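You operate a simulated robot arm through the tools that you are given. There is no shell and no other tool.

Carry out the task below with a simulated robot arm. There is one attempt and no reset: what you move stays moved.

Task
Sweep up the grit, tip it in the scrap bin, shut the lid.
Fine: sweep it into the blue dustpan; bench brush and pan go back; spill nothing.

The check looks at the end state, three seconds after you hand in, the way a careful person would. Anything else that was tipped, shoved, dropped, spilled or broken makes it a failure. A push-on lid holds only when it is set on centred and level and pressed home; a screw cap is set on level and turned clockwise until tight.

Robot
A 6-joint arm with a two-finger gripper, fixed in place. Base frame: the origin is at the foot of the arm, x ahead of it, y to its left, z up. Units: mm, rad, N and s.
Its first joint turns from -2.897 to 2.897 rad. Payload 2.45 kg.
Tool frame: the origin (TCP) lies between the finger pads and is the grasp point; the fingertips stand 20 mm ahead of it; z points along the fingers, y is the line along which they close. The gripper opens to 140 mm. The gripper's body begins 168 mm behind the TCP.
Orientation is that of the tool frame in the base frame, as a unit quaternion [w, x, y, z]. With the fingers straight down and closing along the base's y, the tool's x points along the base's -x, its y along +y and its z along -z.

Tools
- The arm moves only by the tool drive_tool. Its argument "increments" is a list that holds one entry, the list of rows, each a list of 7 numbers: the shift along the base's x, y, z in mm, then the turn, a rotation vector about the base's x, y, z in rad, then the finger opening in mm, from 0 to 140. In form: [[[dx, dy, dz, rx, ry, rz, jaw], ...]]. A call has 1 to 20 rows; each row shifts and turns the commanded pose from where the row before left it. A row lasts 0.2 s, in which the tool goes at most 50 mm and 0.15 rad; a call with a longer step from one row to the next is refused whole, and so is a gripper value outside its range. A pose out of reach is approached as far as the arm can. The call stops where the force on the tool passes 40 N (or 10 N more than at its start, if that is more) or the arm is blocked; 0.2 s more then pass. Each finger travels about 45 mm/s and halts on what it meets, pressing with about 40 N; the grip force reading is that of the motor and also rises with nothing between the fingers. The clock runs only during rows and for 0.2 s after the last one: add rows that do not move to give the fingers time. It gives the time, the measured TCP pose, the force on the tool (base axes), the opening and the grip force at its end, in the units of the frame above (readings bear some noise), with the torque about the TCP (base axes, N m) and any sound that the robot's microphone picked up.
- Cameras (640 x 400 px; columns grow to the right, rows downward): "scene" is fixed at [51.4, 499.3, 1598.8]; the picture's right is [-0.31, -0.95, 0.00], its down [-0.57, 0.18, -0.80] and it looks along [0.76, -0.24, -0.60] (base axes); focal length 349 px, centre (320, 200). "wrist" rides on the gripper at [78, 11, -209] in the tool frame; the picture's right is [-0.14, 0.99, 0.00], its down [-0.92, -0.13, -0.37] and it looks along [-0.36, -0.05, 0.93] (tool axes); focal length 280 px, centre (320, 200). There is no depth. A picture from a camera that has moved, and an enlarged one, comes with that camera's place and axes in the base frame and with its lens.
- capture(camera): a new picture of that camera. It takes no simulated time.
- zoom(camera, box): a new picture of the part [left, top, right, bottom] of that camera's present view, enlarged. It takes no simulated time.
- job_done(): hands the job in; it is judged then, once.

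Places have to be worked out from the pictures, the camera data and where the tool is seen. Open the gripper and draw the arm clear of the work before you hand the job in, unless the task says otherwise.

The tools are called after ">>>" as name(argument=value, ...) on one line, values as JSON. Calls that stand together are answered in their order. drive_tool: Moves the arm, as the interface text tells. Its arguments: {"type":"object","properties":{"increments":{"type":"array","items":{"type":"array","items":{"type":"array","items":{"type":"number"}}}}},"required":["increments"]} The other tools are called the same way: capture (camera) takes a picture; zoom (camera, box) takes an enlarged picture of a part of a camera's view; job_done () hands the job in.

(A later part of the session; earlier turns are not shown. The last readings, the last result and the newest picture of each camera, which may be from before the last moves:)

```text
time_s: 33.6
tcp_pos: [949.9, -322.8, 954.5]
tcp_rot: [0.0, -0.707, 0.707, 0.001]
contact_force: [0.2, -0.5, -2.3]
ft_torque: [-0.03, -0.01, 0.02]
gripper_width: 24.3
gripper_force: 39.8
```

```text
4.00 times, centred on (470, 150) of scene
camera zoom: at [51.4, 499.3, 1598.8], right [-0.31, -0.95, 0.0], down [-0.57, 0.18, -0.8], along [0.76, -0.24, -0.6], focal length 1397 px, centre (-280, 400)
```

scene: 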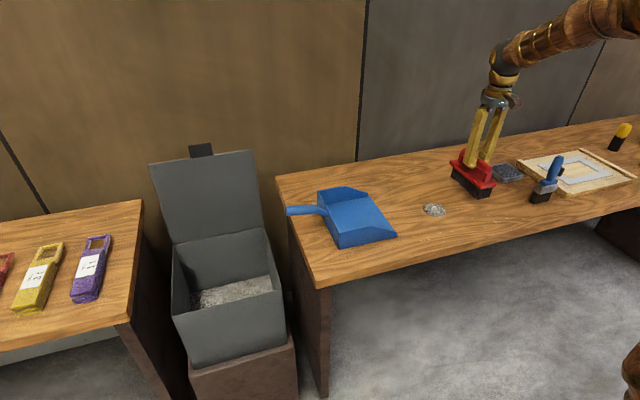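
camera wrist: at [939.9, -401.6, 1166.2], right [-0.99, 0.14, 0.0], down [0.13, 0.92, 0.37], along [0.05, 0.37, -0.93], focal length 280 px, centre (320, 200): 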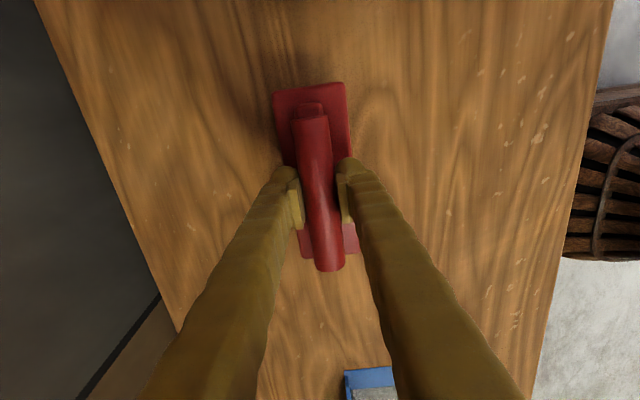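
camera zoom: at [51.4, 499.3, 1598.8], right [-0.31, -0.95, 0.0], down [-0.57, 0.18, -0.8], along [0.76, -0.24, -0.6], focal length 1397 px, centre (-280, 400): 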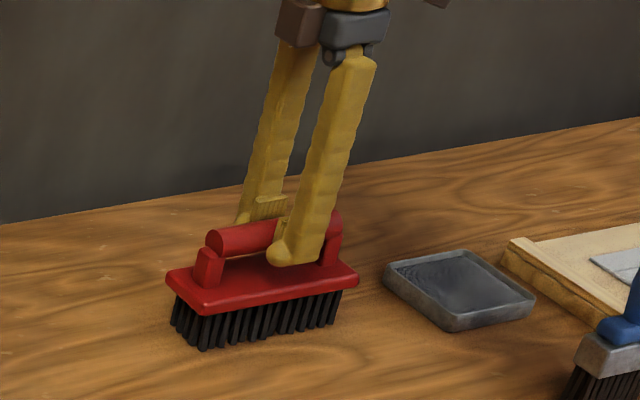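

Image position matches the original exactly. Releasing and rising.

>>> drive_tool(increments=[[[0, 0, 0, 0, 0, 0, 30], [0, 0, 0, 0, 0, 0, 50], [0, 0, 0, 0, 0, 0, 70], [0, 0, 0, 0, 0, 0, 80], [0, 0, 0, 0, 0, 0, 80]]])

>>> zoom(camera="scene", box=[410, 100, 530, 200])

>>> zoom(camera="wrist", box=[220, 50, 420, 260])

```text
time_s: 34.8
tcp_pos: [950.0, -322.3, 955.0]
tcp_rot: [0.0, 0.707, -0.707, -0.001]
contact_force: [0.1, -0.7, 0.6]
ft_torque: [-0.03, 0.02, 0.0]
gripper_width: 80.0
gripper_force: 0.1
```

```text
4.00 times, centred on (470, 150) of scene
camera zoom: at [51.4, 499.3, 1598.8], right [-0.31, -0.95, 0.0], down [-0.57, 0.18, -0.8], along [0.76, -0.24, -0.6], focal length 1397 px, centre (-280, 400)
```

zoom: 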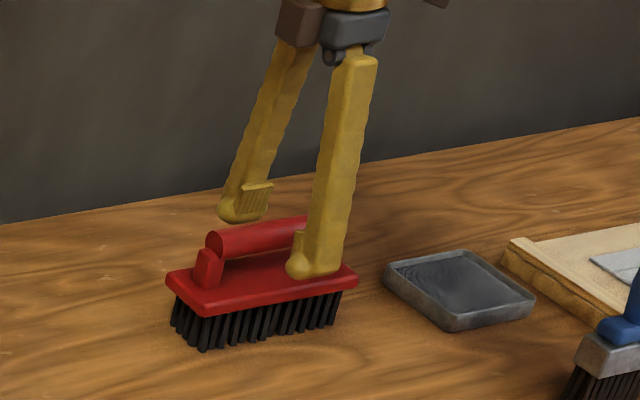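

```text
1.90 times, centred on (320, 155) of wrist
camera zoom: at [939.8, -401.2, 1163.4], right [-0.99, 0.14, 0.0], down [0.13, 0.92, 0.37], along [0.05, 0.37, -0.93], focal length 534 px, centre (320, 286)
```

zoom: 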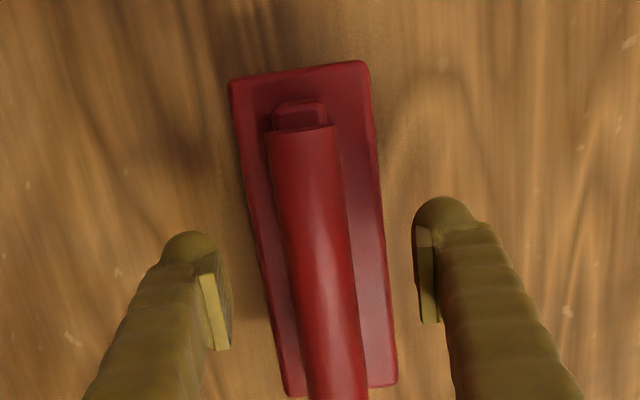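

The brush is back exactly where it was. Now I'll rise and move to view the pan handle and the bin from above.

>>> drive_tool(increments=[[[0, 0, 40, 0, 0, 0, 80], [0, 0, 45, 0, 0, 0, 80], [0, 0, 45, 0, 0, 0, 80], [0, 0, 45, 0, 0, 0, 100], [-20, 40, 10, 0, 0, -0.1428, 120], [-20, 40, 10, 0, 0, -0.1428, 140], [-20, 40, 10, 0, 0, -0.1428, 140], [-20, 40, 0, 0, 0, -0.1428, 140], [-20, 40, 0, 0, 0, -0.1428, 140], [-20, 40, 0, 0, 0, -0.1428, 140], [-20, 40, 0, 0, 0, -0.1428, 140], [-20, 40, 0, 0, 0, -0.1428, 140], [-20, 40, 0, 0, 0, -0.1428, 140], [-20, 40, 0, 0, 0, -0.1428, 140], [-20, 40, 0, 0, 0, -0.1428, 140], [-10, 45, 0, 0, 0, 0, 140], [0, 45, 0, 0, 0, 0, 140], [0, 45, 0, 0, 0, 0, 140], [0, 40, 0, 0, 0, 0, 140]]])

>>> capture(camera="wrist")

>>> capture(camera="scene")

```text
time_s: 38.8
tcp_pos: [721.3, 294.0, 1160.7]
tcp_rot: [0.001, 0.001, 1.0, 0.0]
contact_force: [-0.3, 0.5, 0.1]
ft_torque: [0.0, -0.03, -0.01]
gripper_width: 140.0
gripper_force: 0.0
```

```text
taken
camera wrist: at [642.4, 304.5, 1368.2], right [0.14, 0.99, 0.0], down [0.92, -0.13, 0.37], along [0.37, -0.05, -0.93], focal length 280 px, centre (320, 200)
```

wrist: 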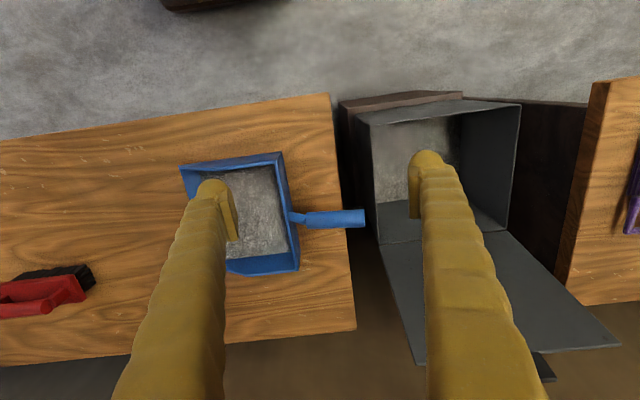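

```text
taken
```

scene: 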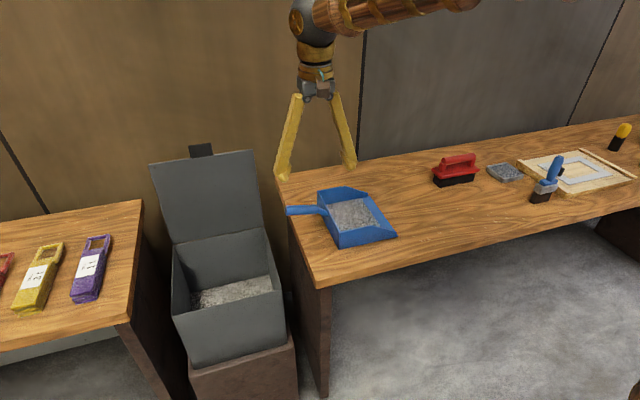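

>>> zoom(camera="scene", box=[140, 130, 300, 260])

>>> zoom(camera="scene", box=[150, 220, 310, 380])

>>> zoom(camera="wrist", box=[320, 80, 640, 390])

>>> zoom(camera="wrist", box=[170, 130, 400, 290])

>>> zoom(camera="scene", box=[275, 170, 405, 260])

```text
3.08 times, centred on (220, 195) of scene
camera zoom: at [51.4, 499.3, 1598.8], right [-0.31, -0.95, 0.0], down [-0.57, 0.18, -0.8], along [0.76, -0.24, -0.6], focal length 1075 px, centre (628, 215)
```

zoom: 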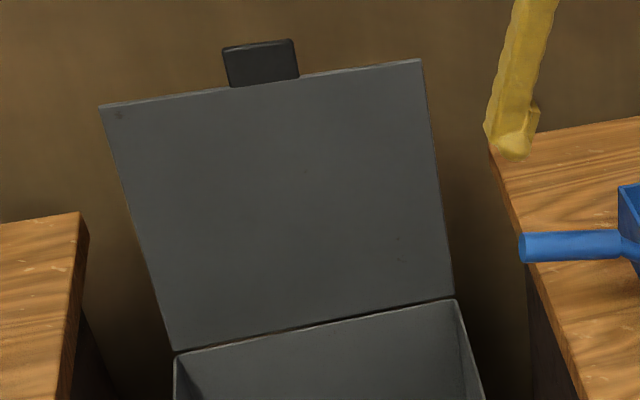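

```text
2.50 times, centred on (230, 300) of scene
camera zoom: at [51.4, 499.3, 1598.8], right [-0.31, -0.95, 0.0], down [-0.57, 0.18, -0.8], along [0.76, -0.24, -0.6], focal length 873 px, centre (545, -50)
```

zoom: 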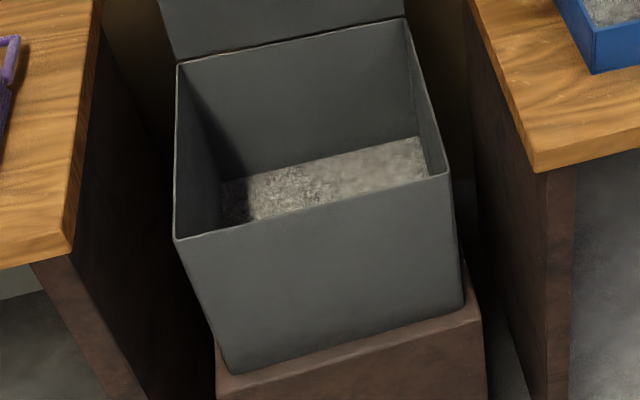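

```text
1.29 times, centred on (480, 235) of wrist
camera zoom: at [642.4, 304.5, 1368.2], right [0.14, 0.99, 0.0], down [0.92, -0.13, 0.37], along [0.37, -0.05, -0.93], focal length 362 px, centre (114, 155)
```

zoom: 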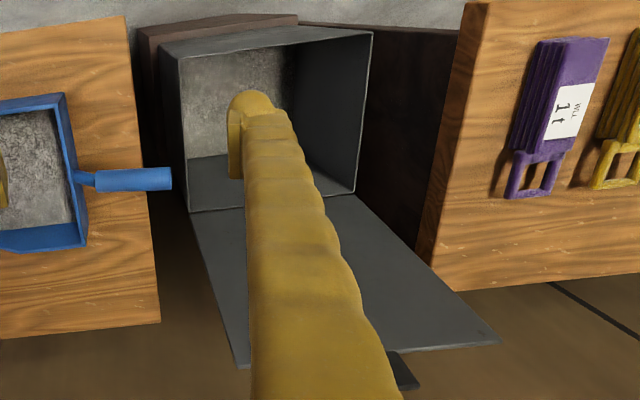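

```text
2.50 times, centred on (285, 210) of wrist
camera zoom: at [642.4, 304.5, 1368.2], right [0.14, 0.99, 0.0], down [0.92, -0.13, 0.37], along [0.37, -0.05, -0.93], focal length 701 px, centre (408, 175)
```

zoom: 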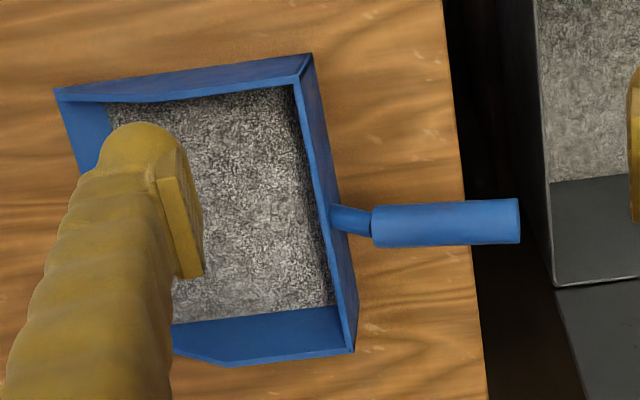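

```text
4.44 times, centred on (340, 215) of scene
camera zoom: at [51.4, 499.3, 1598.8], right [-0.31, -0.95, 0.0], down [-0.57, 0.18, -0.8], along [0.76, -0.24, -0.6], focal length 1552 px, centre (231, 133)
```

zoom: 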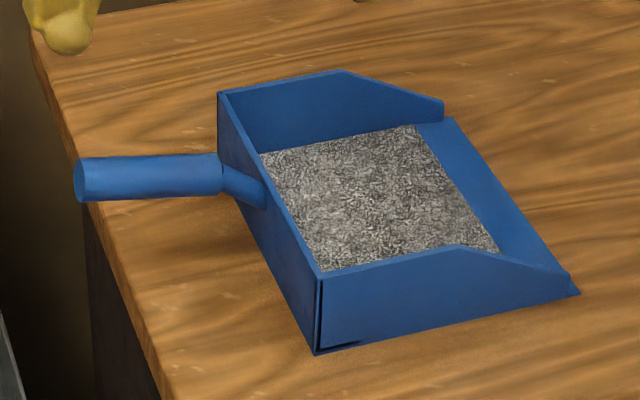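

Bin rim is about x 723–1014, y 403–711, z≈762, with the lid leaning back on the far side; pan handle runs along y at x≈847, z≈940 (sloping up outward). I'll yaw −90° and lean the tool ~43° so the later tip ends near vertical, then move above the handle.

>>> drive_tool(increments=[[[6, 0, 0, 0, 0, -0.1428, 100], [6, 0, 0, 0, 0, -0.1428, 70], [6, 0, 0, 0, 0, -0.1428, 70], [6, 0, 0, 0, 0, -0.1428, 70], [6, 0, 0, 0, 0, -0.1428, 70], [6, 0, 0, 0, 0, -0.1428, 70], [6, 0, 0, 0, 0, -0.1428, 70], [6, 0, 0, 0, 0, -0.1428, 70], [6, 0, 0, 0, 0, -0.1428, 70], [6, 0, 0, 0, 0, -0.1428, 70], [6, 0, 0, 0, 0, -0.1428, 70], [10, -4, -15, -0.15, 0, 0, 70], [10, -4, -15, -0.15, 0, 0, 70], [10, -4, -15, -0.15, 0, 0, 70], [10, -4, -15, -0.15, 0, 0, 70], [10, -3, -15, -0.15, 0, 0, 70], [10, 0, -15, 0, 0, 0, 70]]])

>>> capture(camera="wrist")

>>> capture(camera="scene")

```text
time_s: 42.4
tcp_pos: [847.4, 274.3, 1070.5]
tcp_rot: [0.26, 0.658, 0.658, -0.26]
contact_force: [-0.8, 0.0, 0.4]
ft_torque: [0.08, 0.0, 0.02]
gripper_width: 70.0
gripper_force: 0.2
```

```text
taken
camera wrist: at [857.2, 473.0, 1169.5], right [0.99, -0.1, 0.1], down [-0.13, -0.42, 0.9], along [-0.05, -0.9, -0.43], focal length 280 px, centre (320, 200)
```

wrist: 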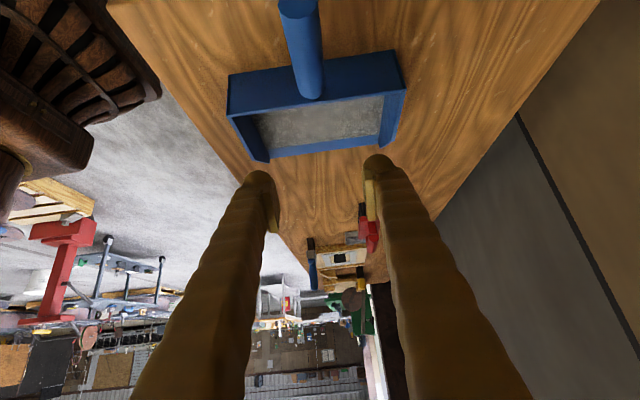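

```text
taken
```

scene: 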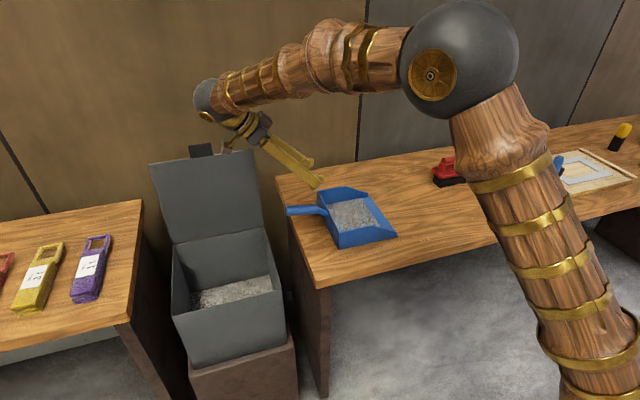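

The handle lines up with the gap. Descending to the handle's height.

>>> drive_tool(increments=[[[0, 0, -25, 0, 0, 0, 70], [0, 0, -25, 0, 0, 0, 70], [0, 0, -25, 0, 0, 0, 70], [0, 0, -25, 0, 0, 0, 70], [0, 0, -20, 0, 0, 0, 70], [0, 0, -8, 0, 0, 0, 70], [0, 0, 0, 0, 0, 0, 70]]])

>>> capture(camera="wrist")

>>> zoom(camera="scene", box=[240, 120, 400, 250])

```text
time_s: 44.0
tcp_pos: [847.4, 274.2, 939.6]
tcp_rot: [0.26, 0.657, 0.658, -0.259]
contact_force: [0.8, 0.3, 0.0]
ft_torque: [-0.02, 0.0, 0.03]
gripper_width: 69.8
gripper_force: 0.1
```

```text
taken
camera wrist: at [857.1, 473.3, 1040.3], right [0.99, -0.1, 0.09], down [-0.13, -0.42, 0.9], along [-0.05, -0.9, -0.43], focal length 280 px, centre (320, 200)
```

wrist: 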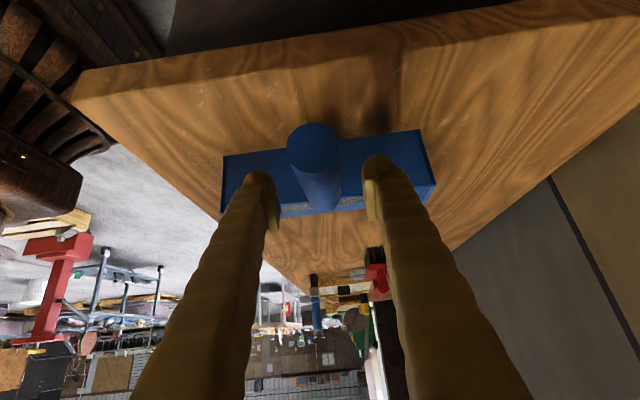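

```text
3.08 times, centred on (320, 185) of scene
camera zoom: at [51.4, 499.3, 1598.8], right [-0.31, -0.95, 0.0], down [-0.57, 0.18, -0.8], along [0.76, -0.24, -0.6], focal length 1075 px, centre (320, 246)
```

zoom: 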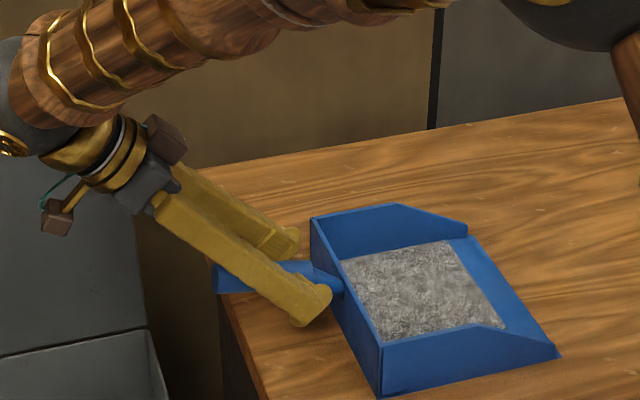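

Handle is centred between the pads at TCP height. Closing on it.

>>> drive_tool(increments=[[[0, 0, 0, 0, 0, 0, 50], [0, 0, 0, 0, 0, 0, 35], [0, 0, 0, 0, 0, 0, 20], [0, 0, 0, 0, 0, 0, 10], [0, 0, 0, 0, 0, 0, 10], [0, 0, 0, 0, 0, 0, 10]]])

>>> capture(camera="wrist")

>>> zoom(camera="scene", box=[240, 120, 400, 250])

```text
time_s: 45.4
tcp_pos: [846.3, 272.9, 941.6]
tcp_rot: [0.259, 0.658, 0.658, -0.259]
contact_force: [-0.4, 1.4, 1.2]
ft_torque: [-0.01, 0.02, 0.04]
gripper_width: 28.8
gripper_force: 39.9
```

```text
taken
camera wrist: at [857.1, 473.3, 1040.5], right [0.99, -0.1, 0.09], down [-0.13, -0.42, 0.9], along [-0.05, -0.9, -0.43], focal length 280 px, centre (320, 200)
```

wrist: 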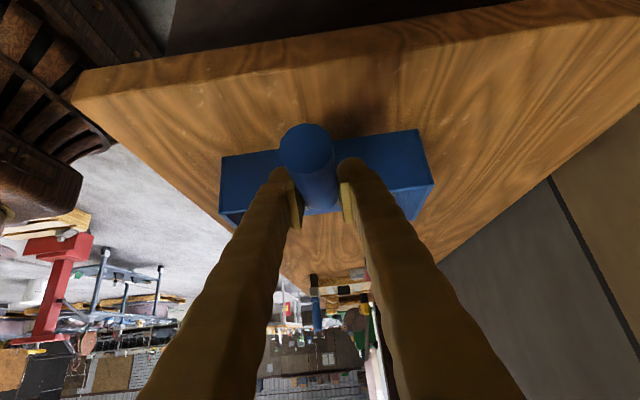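

```text
3.08 times, centred on (320, 185) of scene
camera zoom: at [51.4, 499.3, 1598.8], right [-0.31, -0.95, 0.0], down [-0.57, 0.18, -0.8], along [0.76, -0.24, -0.6], focal length 1075 px, centre (320, 246)
```

zoom: 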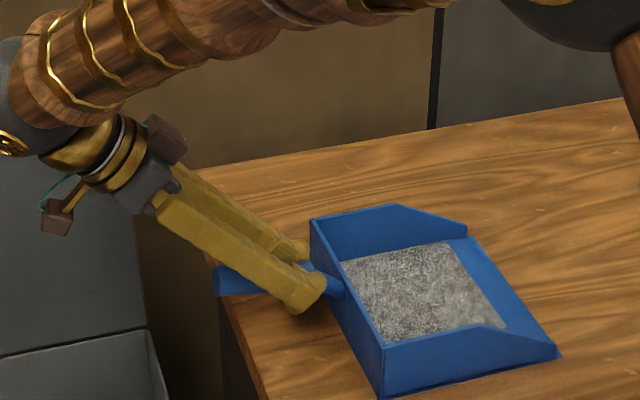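

Handle gripped at 28.8 mm; grip pose ≈(847.4,274.2,940). Lifting a few mm while tilting the mouth slightly up, to see whether the pan droops in the grip.

>>> drive_tool(increments=[[[0, 0, 3, -0.02, 0, 0, 10], [0, 0, 3, -0.02, 0, 0, 10], [0, 0, 4, -0.02, 0, 0, 10], [0, 0, 5, -0.02, 0, 0, 10], [0, 0, 0, 0, 0, 0, 10]]])

>>> zoom(camera="scene", box=[240, 120, 400, 250])

```text
time_s: 46.6
tcp_pos: [846.4, 273.1, 957.1]
tcp_rot: [0.286, 0.647, 0.647, -0.285]
contact_force: [0.4, -0.2, -2.4]
ft_torque: [0.39, 0.01, 0.02]
gripper_width: 28.4
gripper_force: 40.1
```

```text
3.08 times, centred on (320, 185) of scene
camera zoom: at [51.4, 499.3, 1598.8], right [-0.31, -0.95, 0.0], down [-0.57, 0.18, -0.8], along [0.76, -0.24, -0.6], focal length 1075 px, centre (320, 246)
```

zoom: 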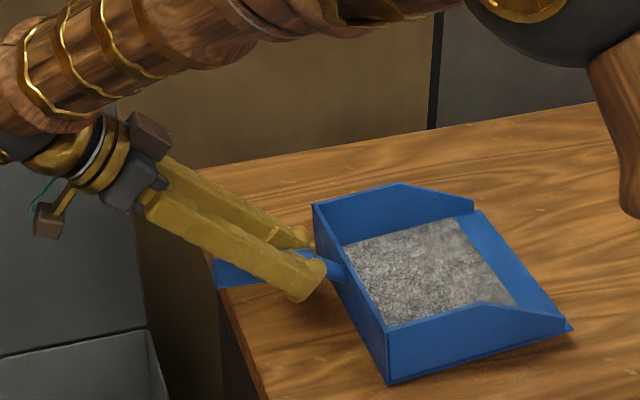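

Pan holds without drooping (≈2.7 N). Raising it further before moving.

>>> drive_tool(increments=[[[0, 0, 15, 0, 0, 0, 10], [0, 0, 20, 0, 0, 0, 10], [0, 0, 20, 0, 0, 0, 10], [0, 0, 20, 0, 0, 0, 10], [0, 0, 20, 0, 0, 0, 10], [0, 0, 10, 0, 0, 0, 10], [-20, 17, 0, 0, 0, 0, 10], [-20, 17, 0, 0, 0, 0, 10], [-20, 17, 0, 0, 0, 0, 10], [0, 0, 0, 0, 0, 0, 10]]])

>>> capture(camera="scene")

>>> capture(camera="wrist")

```text
time_s: 48.8
tcp_pos: [786.6, 325.5, 1061.8]
tcp_rot: [0.286, 0.646, 0.648, -0.285]
contact_force: [-0.1, 0.3, -3.0]
ft_torque: [0.42, -0.03, -0.01]
gripper_width: 28.4
gripper_force: 40.3
```

```text
taken
```

scene: 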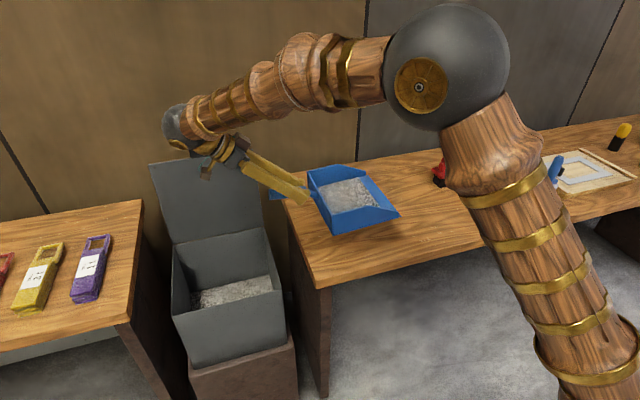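

```text
taken
camera wrist: at [796.8, 532.0, 1144.9], right [0.99, -0.09, 0.1], down [-0.13, -0.35, 0.93], along [-0.05, -0.93, -0.36], focal length 280 px, centre (320, 200)
```

wrist: 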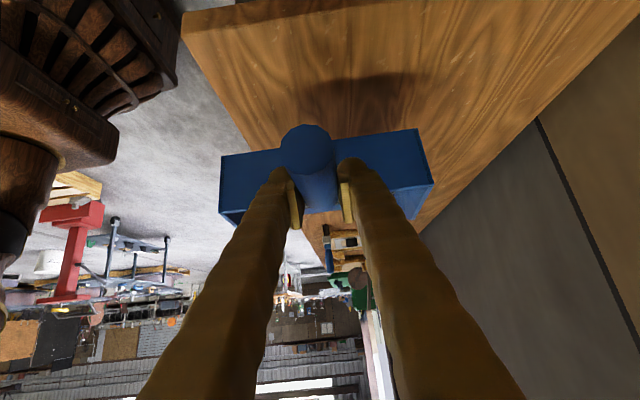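

Pan is steady. Now swinging it: yaw +90° so the mouth faces +x, while moving to the near side of the bin.

>>> drive_tool(increments=[[[-16, 14.3, 0, 0, 0, 0.1047, 10], [-16, 14.3, 0, 0, 0, 0.1047, 10], [-16, 14.3, 0, 0, 0, 0.1047, 10], [-16, 14.3, 0, 0, 0, 0.1047, 10], [-16, 14.3, 0, 0, 0, 0.1047, 10], [-16, 14.3, 0, 0, 0, 0.1047, 10], [-16, 14.3, 0, 0, 0, 0.1047, 10], [-16, 14.3, 0, 0, 0, 0.1047, 10], [-16, 14.3, 0, 0, 0, 0.1047, 10], [-16, 14.3, 0, 0, 0, 0.1047, 10], [-16, 14.3, 0, 0, 0, 0.1047, 10], [-16, 14.3, 0, 0, 0, 0.1047, 10], [-16, 14.3, 0, 0, 0, 0.1047, 10], [-16, 14.3, 0, 0, 0, 0.1047, 10], [-16, 14.3, 0, 0, 0, 0.105, 10], [0, 0, 0, 0, 0, 0, 10]]])

>>> capture(camera="scene")

>>> capture(camera="wrist")

```text
time_s: 52.2
tcp_pos: [551.6, 535.4, 1057.9]
tcp_rot: [0.403, 0.002, 0.915, -0.004]
contact_force: [0.3, -0.4, -3.4]
ft_torque: [0.02, 0.4, -0.04]
gripper_width: 28.5
gripper_force: 40.4
```

```text
taken
```

scene: 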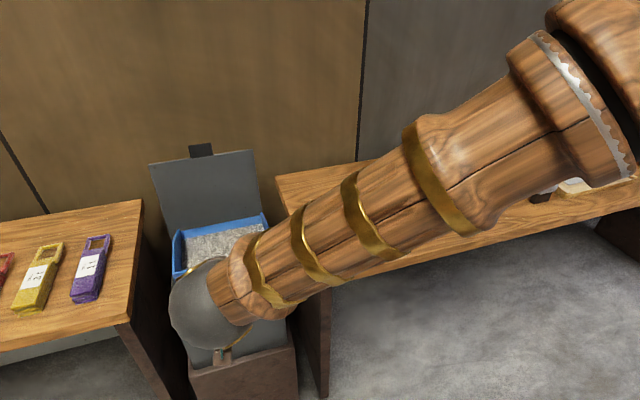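

```text
taken
camera wrist: at [344.1, 547.7, 1140.6], right [0.1, 0.99, 0.1], down [0.35, -0.13, 0.93], along [0.93, -0.06, -0.36], focal length 280 px, centre (320, 200)
```

wrist: 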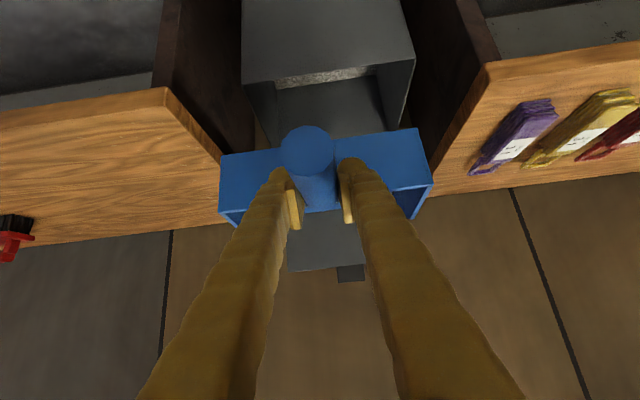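

Pan mouth now faces +x over the bin's near half and stays level. I'll begin tipping (positive turn about y), advancing so the lip stays near x≈775, y≈547.

>>> drive_tool(increments=[[[3, 4, 0, 0, 0.1, 0, 10], [4, 4, 0, 0, 0.1, 0, 10], [5, 4, 0, 0, 0.1, 0, 10], [6, 0, 0, 0, 0.1, 0, 10], [0, 0, 0, 0, 0, 0, 10]]])

>>> capture(camera="wrist")

>>> capture(camera="scene")

```text
time_s: 53.4
tcp_pos: [563.5, 552.9, 1062.1]
tcp_rot: [0.213, 0.0, 0.977, 0.001]
contact_force: [0.8, 0.8, -2.9]
ft_torque: [-0.02, 0.3, 0.03]
gripper_width: 28.5
gripper_force: 40.4
```

```text
taken
camera wrist: at [405.4, 561.5, 1218.9], right [0.12, 0.99, 0.06], down [0.68, -0.13, 0.72], along [0.72, -0.05, -0.69], focal length 280 px, centre (320, 200)
```

wrist: 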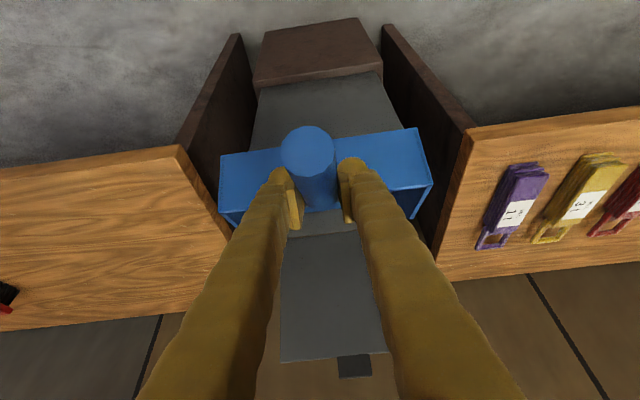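

```text
taken
```

scene: 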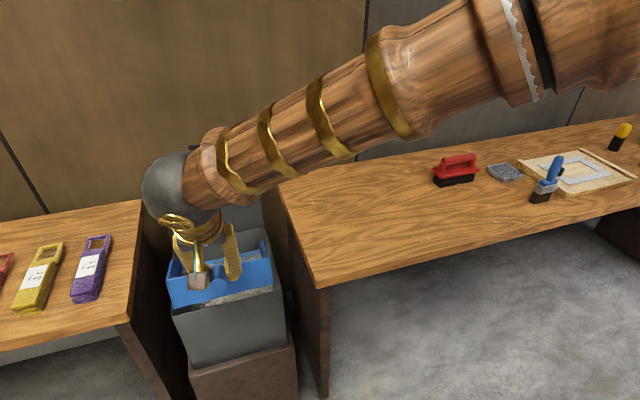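

Lip still over the bin. Continue tipping to about 40°, advancing ~80 mm.

>>> drive_tool(increments=[[[14, 0, 0, 0, 0.08, 0, 10], [15, 0, 0, 0, 0.08, 0, 10], [16, 0, 0, 0, 0.08, 0, 10], [16, 0, 0, 0, 0.08, 0, 10], [16, 0, 0, 0, 0.08, 0, 10], [0, 0, 0, 0, 0, 0, 10]]])

>>> capture(camera="wrist")

>>> capture(camera="scene")

```text
time_s: 54.8
tcp_pos: [641.2, 551.1, 1061.7]
tcp_rot: [0.015, -0.001, 1.0, 0.0]
contact_force: [0.7, 0.3, -2.5]
ft_torque: [0.01, 0.18, 0.04]
gripper_width: 28.6
gripper_force: 39.4
```

```text
taken
camera wrist: at [556.5, 561.1, 1268.3], right [0.14, 0.99, 0.01], down [0.91, -0.13, 0.4], along [0.39, -0.05, -0.92], focal length 280 px, centre (320, 200)
```

wrist: 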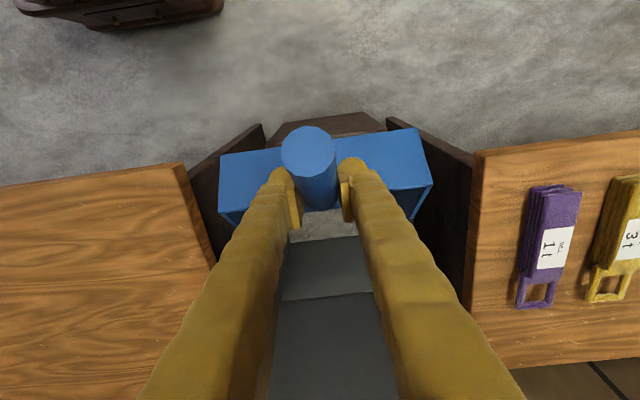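

```text
taken
```

scene: 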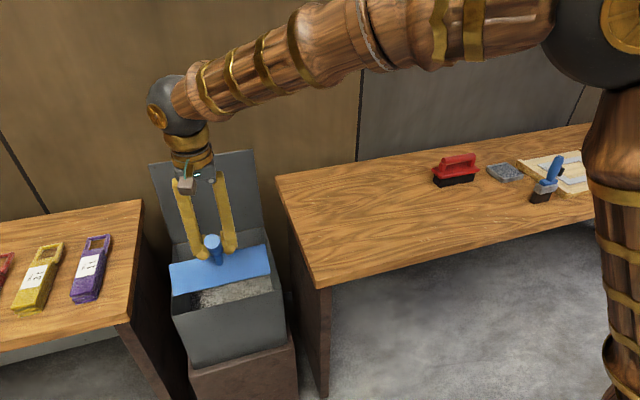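

>>> drive_tool(increments=[[[15, 0, 0, 0, 0.06, 0, 10], [16, 0, 0, 0, 0.06, 0, 10], [16, 0, 0, 0, 0.06, 0, 10], [17, 0, 0, 0, 0.06, 0, 10], [0, 0, 0, 0, 0, 0, 10]]])

>>> capture(camera="wrist")

>>> zoom(camera="scene", box=[130, 160, 310, 380])

```text
time_s: 56.0
tcp_pos: [705.2, 551.8, 1061.7]
tcp_rot: [-0.104, -0.001, 0.995, 0.0]
contact_force: [-0.1, 0.3, -2.2]
ft_torque: [0.0, 0.02, 0.0]
gripper_width: 28.5
gripper_force: 40.4
```

```text
taken
camera wrist: at [672.0, 561.5, 1282.5], right [0.13, 0.99, -0.03], down [0.98, -0.13, 0.17], along [0.16, -0.05, -0.99], focal length 280 px, centre (320, 200)
```

wrist: 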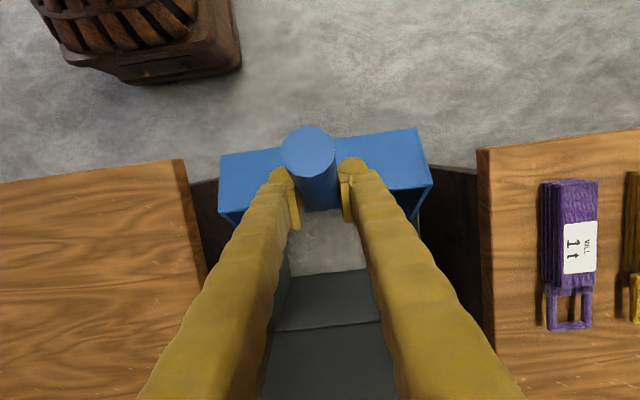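

```text
1.82 times, centred on (220, 270) of scene
camera zoom: at [51.4, 499.3, 1598.8], right [-0.31, -0.95, 0.0], down [-0.57, 0.18, -0.8], along [0.76, -0.24, -0.6], focal length 635 px, centre (502, 73)
```

zoom: 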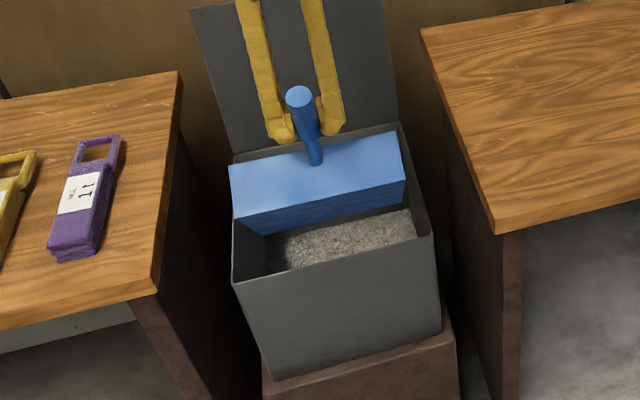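

>>> drive_tool(increments=[[[14, 0, 0, 0, 0.06, 0, 10], [14, 0, 0, 0, 0.06, 0, 10], [14, 0, 0, 0, 0.06, 0, 10], [14, 0, 0, 0, 0.06, 0, 10], [0, 0, 0, 0, 0, 0, 10], [0, 0, 0, 0, 0, 0, 10], [0, 0, 0, 0, 0, 0, 10]]])

>>> capture(camera="wrist")

>>> zoom(camera="scene", box=[130, 160, 310, 380])

```text
time_s: 57.6
tcp_pos: [762.1, 549.8, 1061.9]
tcp_rot: [-0.223, -0.001, 0.975, 0.001]
contact_force: [-0.3, 0.9, -2.9]
ft_torque: [0.02, -0.06, -0.02]
gripper_width: 28.5
gripper_force: 40.3
```

```text
taken
camera wrist: at [781.5, 560.9, 1284.2], right [0.12, 0.99, -0.06], down [0.99, -0.13, -0.07], along [-0.07, -0.05, -1.0], focal length 280 px, centre (320, 200)
```

wrist: 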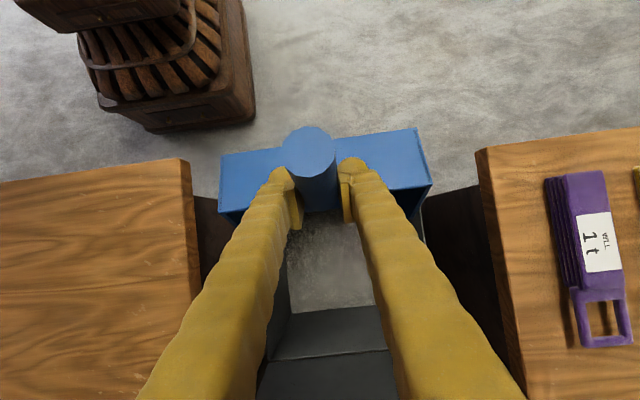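

```text
1.82 times, centred on (220, 270) of scene
camera zoom: at [51.4, 499.3, 1598.8], right [-0.31, -0.95, 0.0], down [-0.57, 0.18, -0.8], along [0.76, -0.24, -0.6], focal length 635 px, centre (502, 73)
```

zoom: 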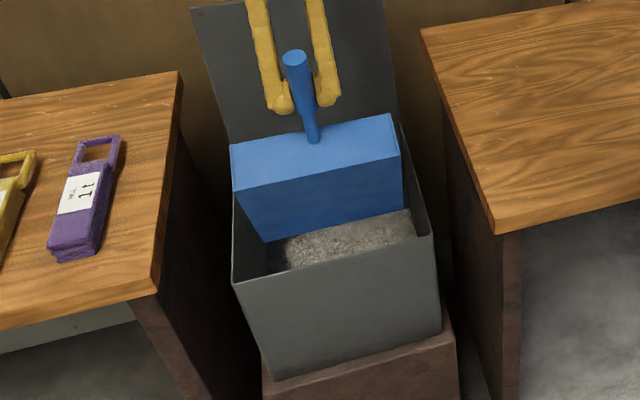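

Tipped to ~69° inside the bin opening. A little further tip and a pause to be sure it empties.

>>> drive_tool(increments=[[[12, 0, 0, 0, 0.06, 0, 10], [12, 0, 0, 0, 0.06, 0, 10], [12, 0, 0, 0, 0.06, 0, 10], [0, 0, 0, 0, 0, 0, 10], [0, 0, 0, 0, 0, 0, 10], [0, 0, 0, 0, 0, 0, 10], [0, 0, 0, 0, 0, 0, 10], [0, 0, 0, 0, 0, 0, 10]]])

>>> zoom(camera="scene", box=[130, 160, 310, 380])

```text
time_s: 59.4
tcp_pos: [796.9, 551.9, 1062.2]
tcp_rot: [-0.308, 0.0, 0.951, 0.0]
contact_force: [0.5, -0.5, -3.2]
ft_torque: [0.0, -0.14, 0.04]
gripper_width: 28.7
gripper_force: 39.9
```

```text
1.82 times, centred on (220, 270) of scene
camera zoom: at [51.4, 499.3, 1598.8], right [-0.31, -0.95, 0.0], down [-0.57, 0.18, -0.8], along [0.76, -0.24, -0.6], focal length 635 px, centre (502, 73)
```

zoom: 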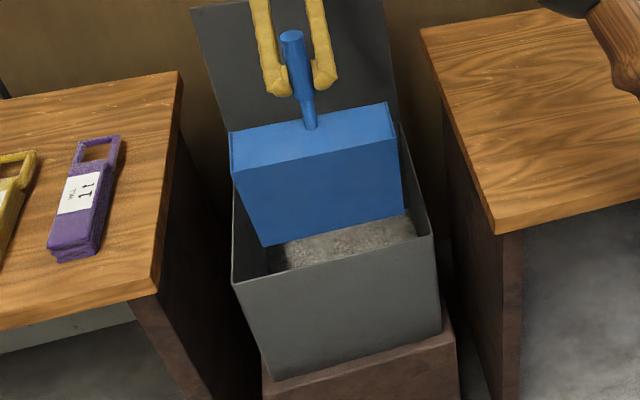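

Now tilting back along the same path to inspect the pan's inside.

>>> drive_tool(increments=[[[-12, 0, 0, 0, -0.06, 0, 10], [-12, 0, 0, 0, -0.06, 0, 10], [-12, 0, 0, 0, -0.06, 0, 10], [-14, 0, 0, 0, -0.06, 0, 10], [-14, 0, 0, 0, -0.06, 0, 10], [-14, 0, 0, 0, -0.06, 0, 10], [-14, 0, 0, 0, -0.06, 0, 10], [-17, 0, 0, 0, -0.06, 0, 10], [-16, 0, 0, 0, -0.06, 0, 10], [-16, 0, 0, 0, -0.06, 0, 10], [-15, 0, 0, 0, -0.06, 0, 10], [-16, 0, 0, 0, -0.08, 0, 10], [-16, 0, 0, 0, -0.08, 0, 10], [-16, 0, 0, 0, -0.08, 0, 10], [-15, 0, 0, 0, -0.08, 0, 10], [-14, 0, 0, 0, -0.08, 0, 10], [-6, 0, 0, 0, -0.1, 0, 10], [-5, -4, 0, 0, -0.1, 0, 10], [-4, -4, 0, 0, -0.1, 0, 10], [-3, -4, 0, 0, -0.1, 0, 10]]])

>>> capture(camera="scene")

>>> capture(camera="wrist")

```text
time_s: 63.6
tcp_pos: [556.8, 531.1, 1059.6]
tcp_rot: [0.403, 0.007, 0.915, -0.005]
contact_force: [0.0, 0.4, -3.2]
ft_torque: [0.03, 0.46, 0.0]
gripper_width: 28.5
gripper_force: 40.7
```

```text
taken
```

scene: 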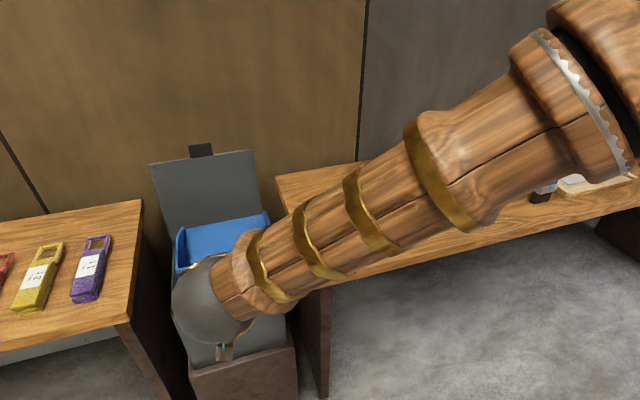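

```text
taken
camera wrist: at [349.3, 544.3, 1141.6], right [0.11, 0.99, 0.1], down [0.35, -0.13, 0.93], along [0.93, -0.07, -0.36], focal length 280 px, centre (320, 200)
```

wrist: 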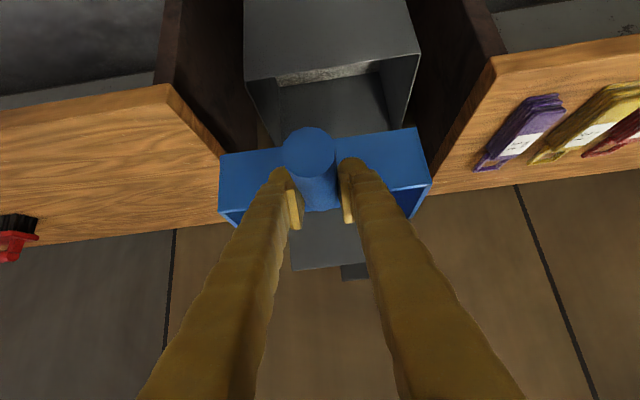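

The pan is empty (blue floor visible). Checking with a zoom, then swinging back to its place.

>>> zoom(camera="scene", box=[150, 190, 290, 300])

>>> drive_tool(increments=[[[16, -14.3, 0, 0, 0, -0.1047, 10], [16, -14.3, 0, 0, 0, -0.1047, 10], [16, -14.3, 0, 0, 0, -0.1047, 10], [16, -14.3, 0, 0, 0, -0.1047, 10], [16, -14.3, 0, 0, 0, -0.1047, 10], [16, -14.3, 0, 0, 0, -0.1047, 10], [16, -14.3, 0, 0, 0, -0.1047, 10], [16, -14.3, 0, 0, 0, -0.1047, 10], [16, -14.3, 0, 0, 0, -0.1047, 10], [16, -14.3, 0, 0, 0, -0.1047, 10], [16, -14.3, 0, 0, 0, -0.1047, 10], [16, -14.3, 0, 0, 0, -0.1047, 10], [16, -14.3, 0, 0, 0, -0.1047, 10], [16, -14.3, 0, 0, 0, -0.1047, 10], [16, -14.3, 0, 0, 0, -0.105, 10], [20, -17, 0, 0, 0, 0, 10], [20, -17, 0, 0, 0, 0, 10], [20, -17, 0, 0, 0, 0, 10], [0, 0, 0, 0, 0, 0, 10]]])

>>> capture(camera="scene")

>>> zoom(camera="scene", box=[240, 120, 420, 250])

```text
3.64 times, centred on (220, 245) of scene
camera zoom: at [51.4, 499.3, 1598.8], right [-0.31, -0.95, 0.0], down [-0.57, 0.18, -0.8], along [0.76, -0.24, -0.6], focal length 1270 px, centre (684, 36)
```

zoom: 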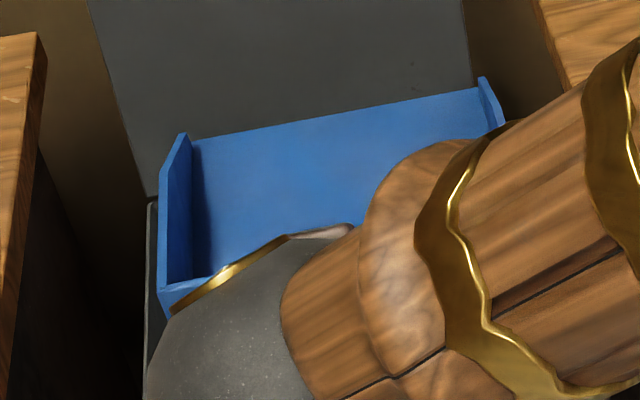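

```text
time_s: 67.6
tcp_pos: [846.3, 273.6, 1061.4]
tcp_rot: [0.285, 0.647, 0.647, -0.286]
contact_force: [0.0, 0.3, -3.2]
ft_torque: [0.41, 0.0, -0.06]
gripper_width: 28.6
gripper_force: 40.0
```

```text
taken
```

scene: 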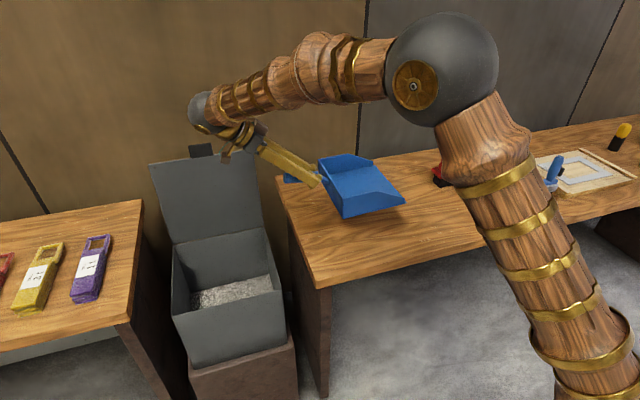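

```text
3.08 times, centred on (330, 185) of scene
camera zoom: at [51.4, 499.3, 1598.8], right [-0.31, -0.95, 0.0], down [-0.57, 0.18, -0.8], along [0.76, -0.24, -0.6], focal length 1075 px, centre (289, 246)
```

zoom: 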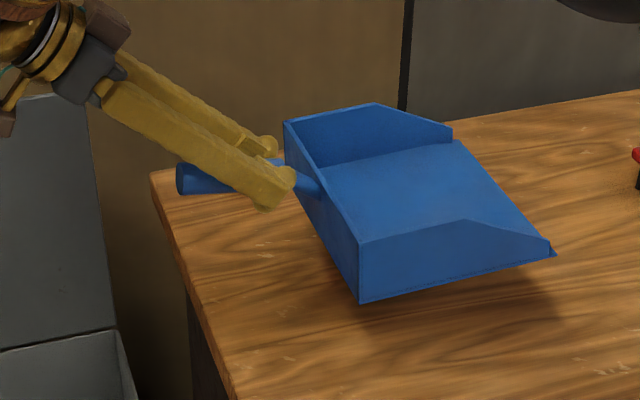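

Pan is empty and over its place. Lowering it by the reverse of the lift (with +3 mm in x to undo the small shift from gripping).

>>> drive_tool(increments=[[[1, 0, -10, 0, 0, 0, 10], [1, 0, -20, 0, 0, 0, 10], [1, 0, -20, 0, 0, 0, 10], [0, 0, -20, 0, 0, 0, 10], [0, 0, -20, 0, 0, 0, 10], [0, 0, -12, 0.02, 0, 0, 10], [0, 0, -6, 0.02, 0, 0, 10], [0, 0, -5, 0.02, 0, 0, 10], [0, 0, -3, 0.01, 0, 0, 10], [0, 0, -2, 0.01, 0, 0, 10], [0, 0, 0, 0, 0, 0, 10]]])

>>> zoom(camera="scene", box=[270, 140, 480, 270])

>>> capture(camera="wrist")

```text
time_s: 70.0
tcp_pos: [850.5, 273.3, 944.0]
tcp_rot: [0.259, 0.658, 0.658, -0.259]
contact_force: [0.3, 1.6, 2.2]
ft_torque: [-0.74, -0.08, 0.09]
gripper_width: 28.5
gripper_force: 40.4
```

```text
3.05 times, centred on (375, 205) of scene
camera zoom: at [51.4, 499.3, 1598.8], right [-0.31, -0.95, 0.0], down [-0.57, 0.18, -0.8], along [0.76, -0.24, -0.6], focal length 1064 px, centre (152, 185)
```

zoom: 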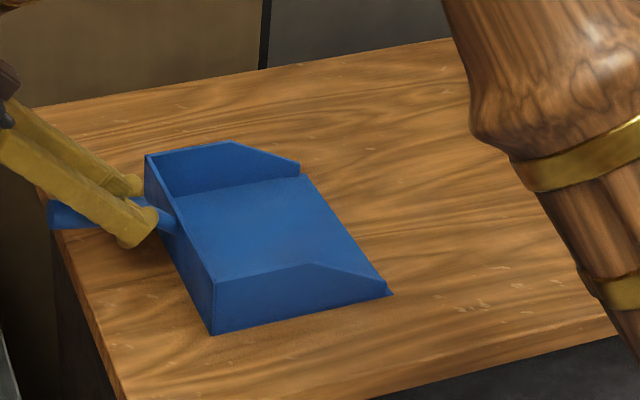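

```text
taken
camera wrist: at [860.0, 472.9, 1042.8], right [0.99, -0.1, 0.09], down [-0.13, -0.42, 0.9], along [-0.05, -0.9, -0.43], focal length 280 px, centre (320, 200)
```

wrist: 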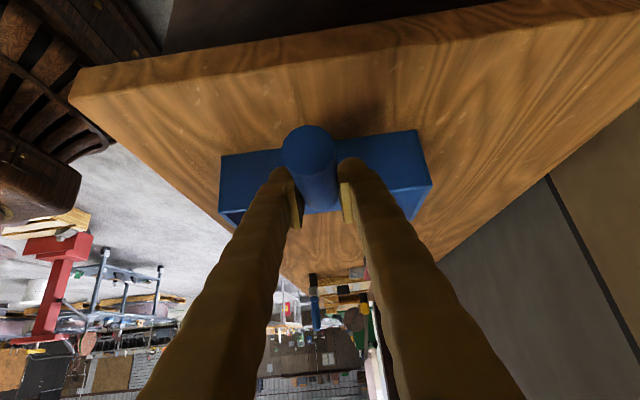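

The pan outline matches the original within ~2 px; it's touching at the lip with about 2 mm left at the back. Lowering 1.5 mm and releasing gently.

>>> drive_tool(increments=[[[0, 0, -1, 0, 0, 0, 10], [0, 0, -0.5, 0, 0, 0, 10], [0, 0, 0, 0, 0, 0, 25], [0, 0, 0, 0, 0, 0, 30], [0, 0, 0, 0, 0, 0, 36], [0, 0, 0, 0, 0, 0, 50], [0, 0, 0, 0, 0, 0, 65], [0, 0, 0, 0, 0, 0, 70], [0, 0, 0, 0, 0, 0, 70]]])

>>> zoom(camera="scene", box=[270, 140, 480, 270])

>>> capture(camera="wrist")

```text
time_s: 72.0
tcp_pos: [850.4, 273.1, 941.1]
tcp_rot: [0.259, 0.657, 0.658, -0.259]
contact_force: [-0.2, 0.0, -0.4]
ft_torque: [0.0, -0.03, -0.04]
gripper_width: 70.0
gripper_force: 0.1
```

```text
3.05 times, centred on (375, 205) of scene
camera zoom: at [51.4, 499.3, 1598.8], right [-0.31, -0.95, 0.0], down [-0.57, 0.18, -0.8], along [0.76, -0.24, -0.6], focal length 1064 px, centre (152, 185)
```

zoom: 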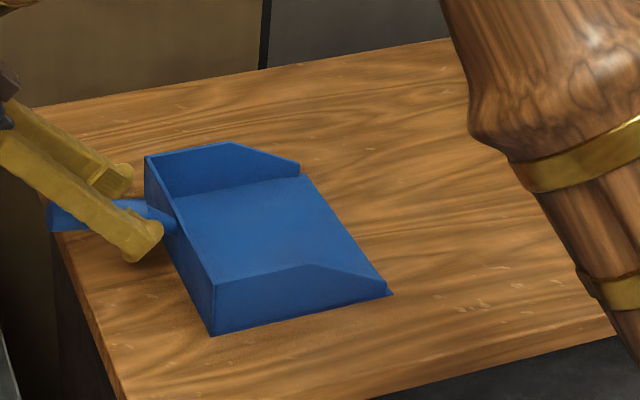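

```text
taken
camera wrist: at [859.9, 473.3, 1041.4], right [0.99, -0.1, 0.09], down [-0.13, -0.42, 0.9], along [-0.05, -0.9, -0.43], focal length 280 px, centre (320, 200)
```

wrist: 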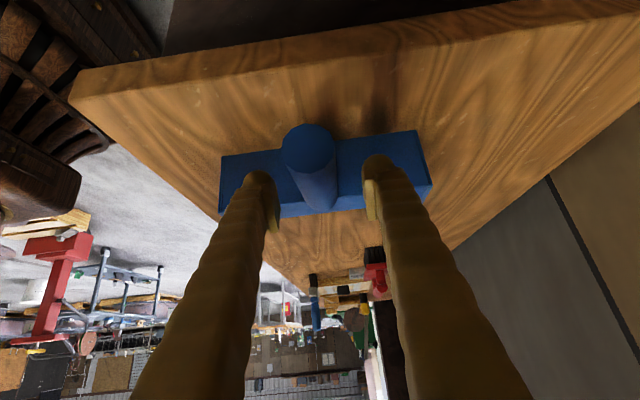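

The pan is back in place. Now I'll rise clear, straighten the tool, then lean it outward (yaw −90°, fingers opening along x) to prepare straddling the open lid's top edge at y≈475.

>>> drive_tool(increments=[[[0, 0, 20, 0, 0, 0, 70], [0, 0, 30, 0, 0, 0, 70], [0, 0, 40, 0, 0, 0, 70], [0, 0, 40, 0, 0, 0, 70], [0, 0, 40, 0, 0, 0, 70], [0, 20, 30, 0.15, 0, 0, 70], [0, 30, 20, 0.15, 0, 0, 70], [0, 30, 20, 0.15, 0, 0, 70], [0, 30, 10, 0.15, 0, 0, 70], [0, 30, 0, 0.15, 0, 0, 70], [10, 30, 0, 0, -0.12, 0, 70], [10, 30, 0, 0, -0.12, 0, 70], [10, 0, 0, 0, -0.11, 0, 70], [0, 0, 0, 0, 0, 0, 70]]])

>>> capture(camera="wrist")

>>> capture(camera="scene")

```text
time_s: 75.0
tcp_pos: [879.5, 474.6, 1193.1]
tcp_rot: [0.125, 0.696, 0.697, 0.123]
contact_force: [-0.2, 0.1, 0.1]
ft_torque: [-0.01, 0.03, 0.0]
gripper_width: 69.8
gripper_force: 0.0
```

```text
taken
camera wrist: at [817.8, 551.8, 1392.4], right [0.93, -0.14, 0.34], down [-0.25, -0.92, 0.3], along [0.27, -0.37, -0.89], focal length 280 px, centre (320, 200)
```

wrist: 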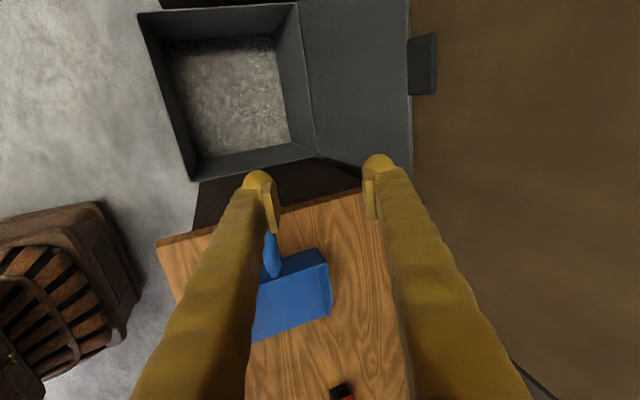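

```text
taken
```

scene: 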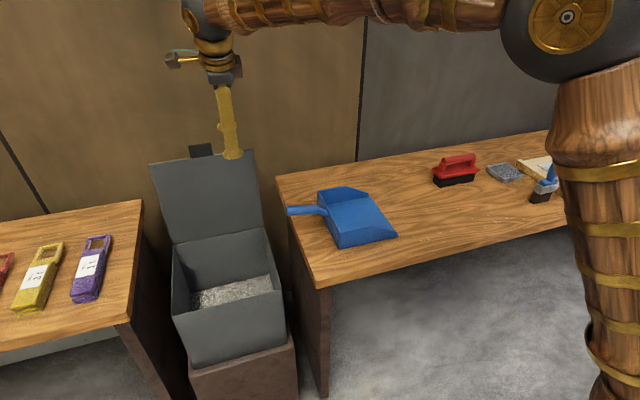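

Lid top edge is at about (1075, y, 1047). I'll move so the open fingers hover just above that edge at y≈475.

>>> drive_tool(increments=[[[33.5, 0, -16.4, 0, 0, 0, 70], [33.5, 0, -16.4, 0, 0, 0, 70], [33.5, 0, -16.4, 0, 0, 0, 70], [33.5, 0, -16.4, 0, 0, 0, 70], [33.5, 0, -16.4, 0, 0, 0, 70], [0, 0, 0, 0, 0, 0, 70]]])

>>> capture(camera="wrist")

>>> zoom(camera="scene", box=[130, 60, 300, 200])

```text
time_s: 76.4
tcp_pos: [1046.4, 474.3, 1111.3]
tcp_rot: [0.124, 0.696, 0.697, 0.122]
contact_force: [-0.3, -0.4, -0.3]
ft_torque: [-0.03, 0.0, -0.01]
gripper_width: 70.2
gripper_force: 0.0
```

```text
taken
camera wrist: at [984.6, 552.3, 1310.2], right [0.93, -0.14, 0.34], down [-0.25, -0.92, 0.3], along [0.27, -0.37, -0.89], focal length 280 px, centre (320, 200)
```

wrist: 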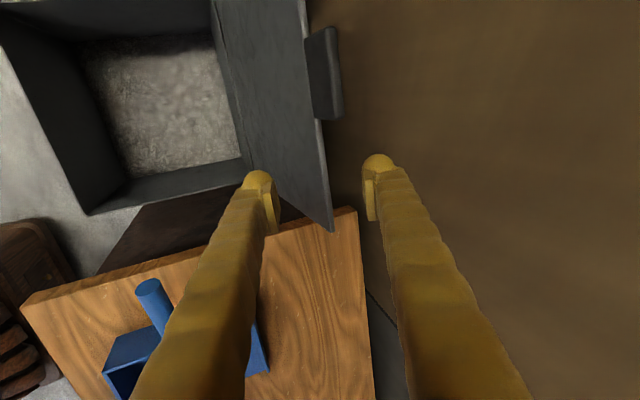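

```text
2.86 times, centred on (215, 130) of scene
camera zoom: at [51.4, 499.3, 1598.8], right [-0.31, -0.95, 0.0], down [-0.57, 0.18, -0.8], along [0.76, -0.24, -0.6], focal length 998 px, centre (620, 400)
```

zoom: 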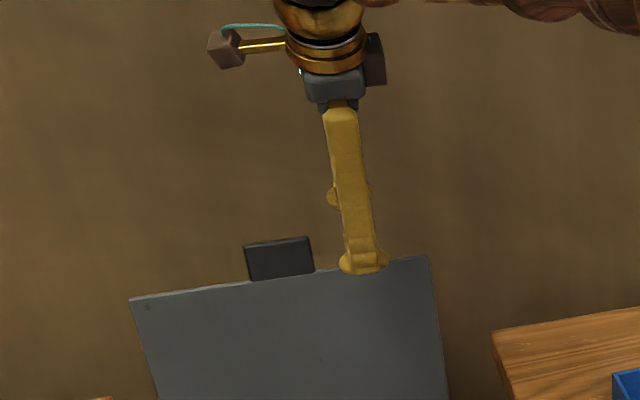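

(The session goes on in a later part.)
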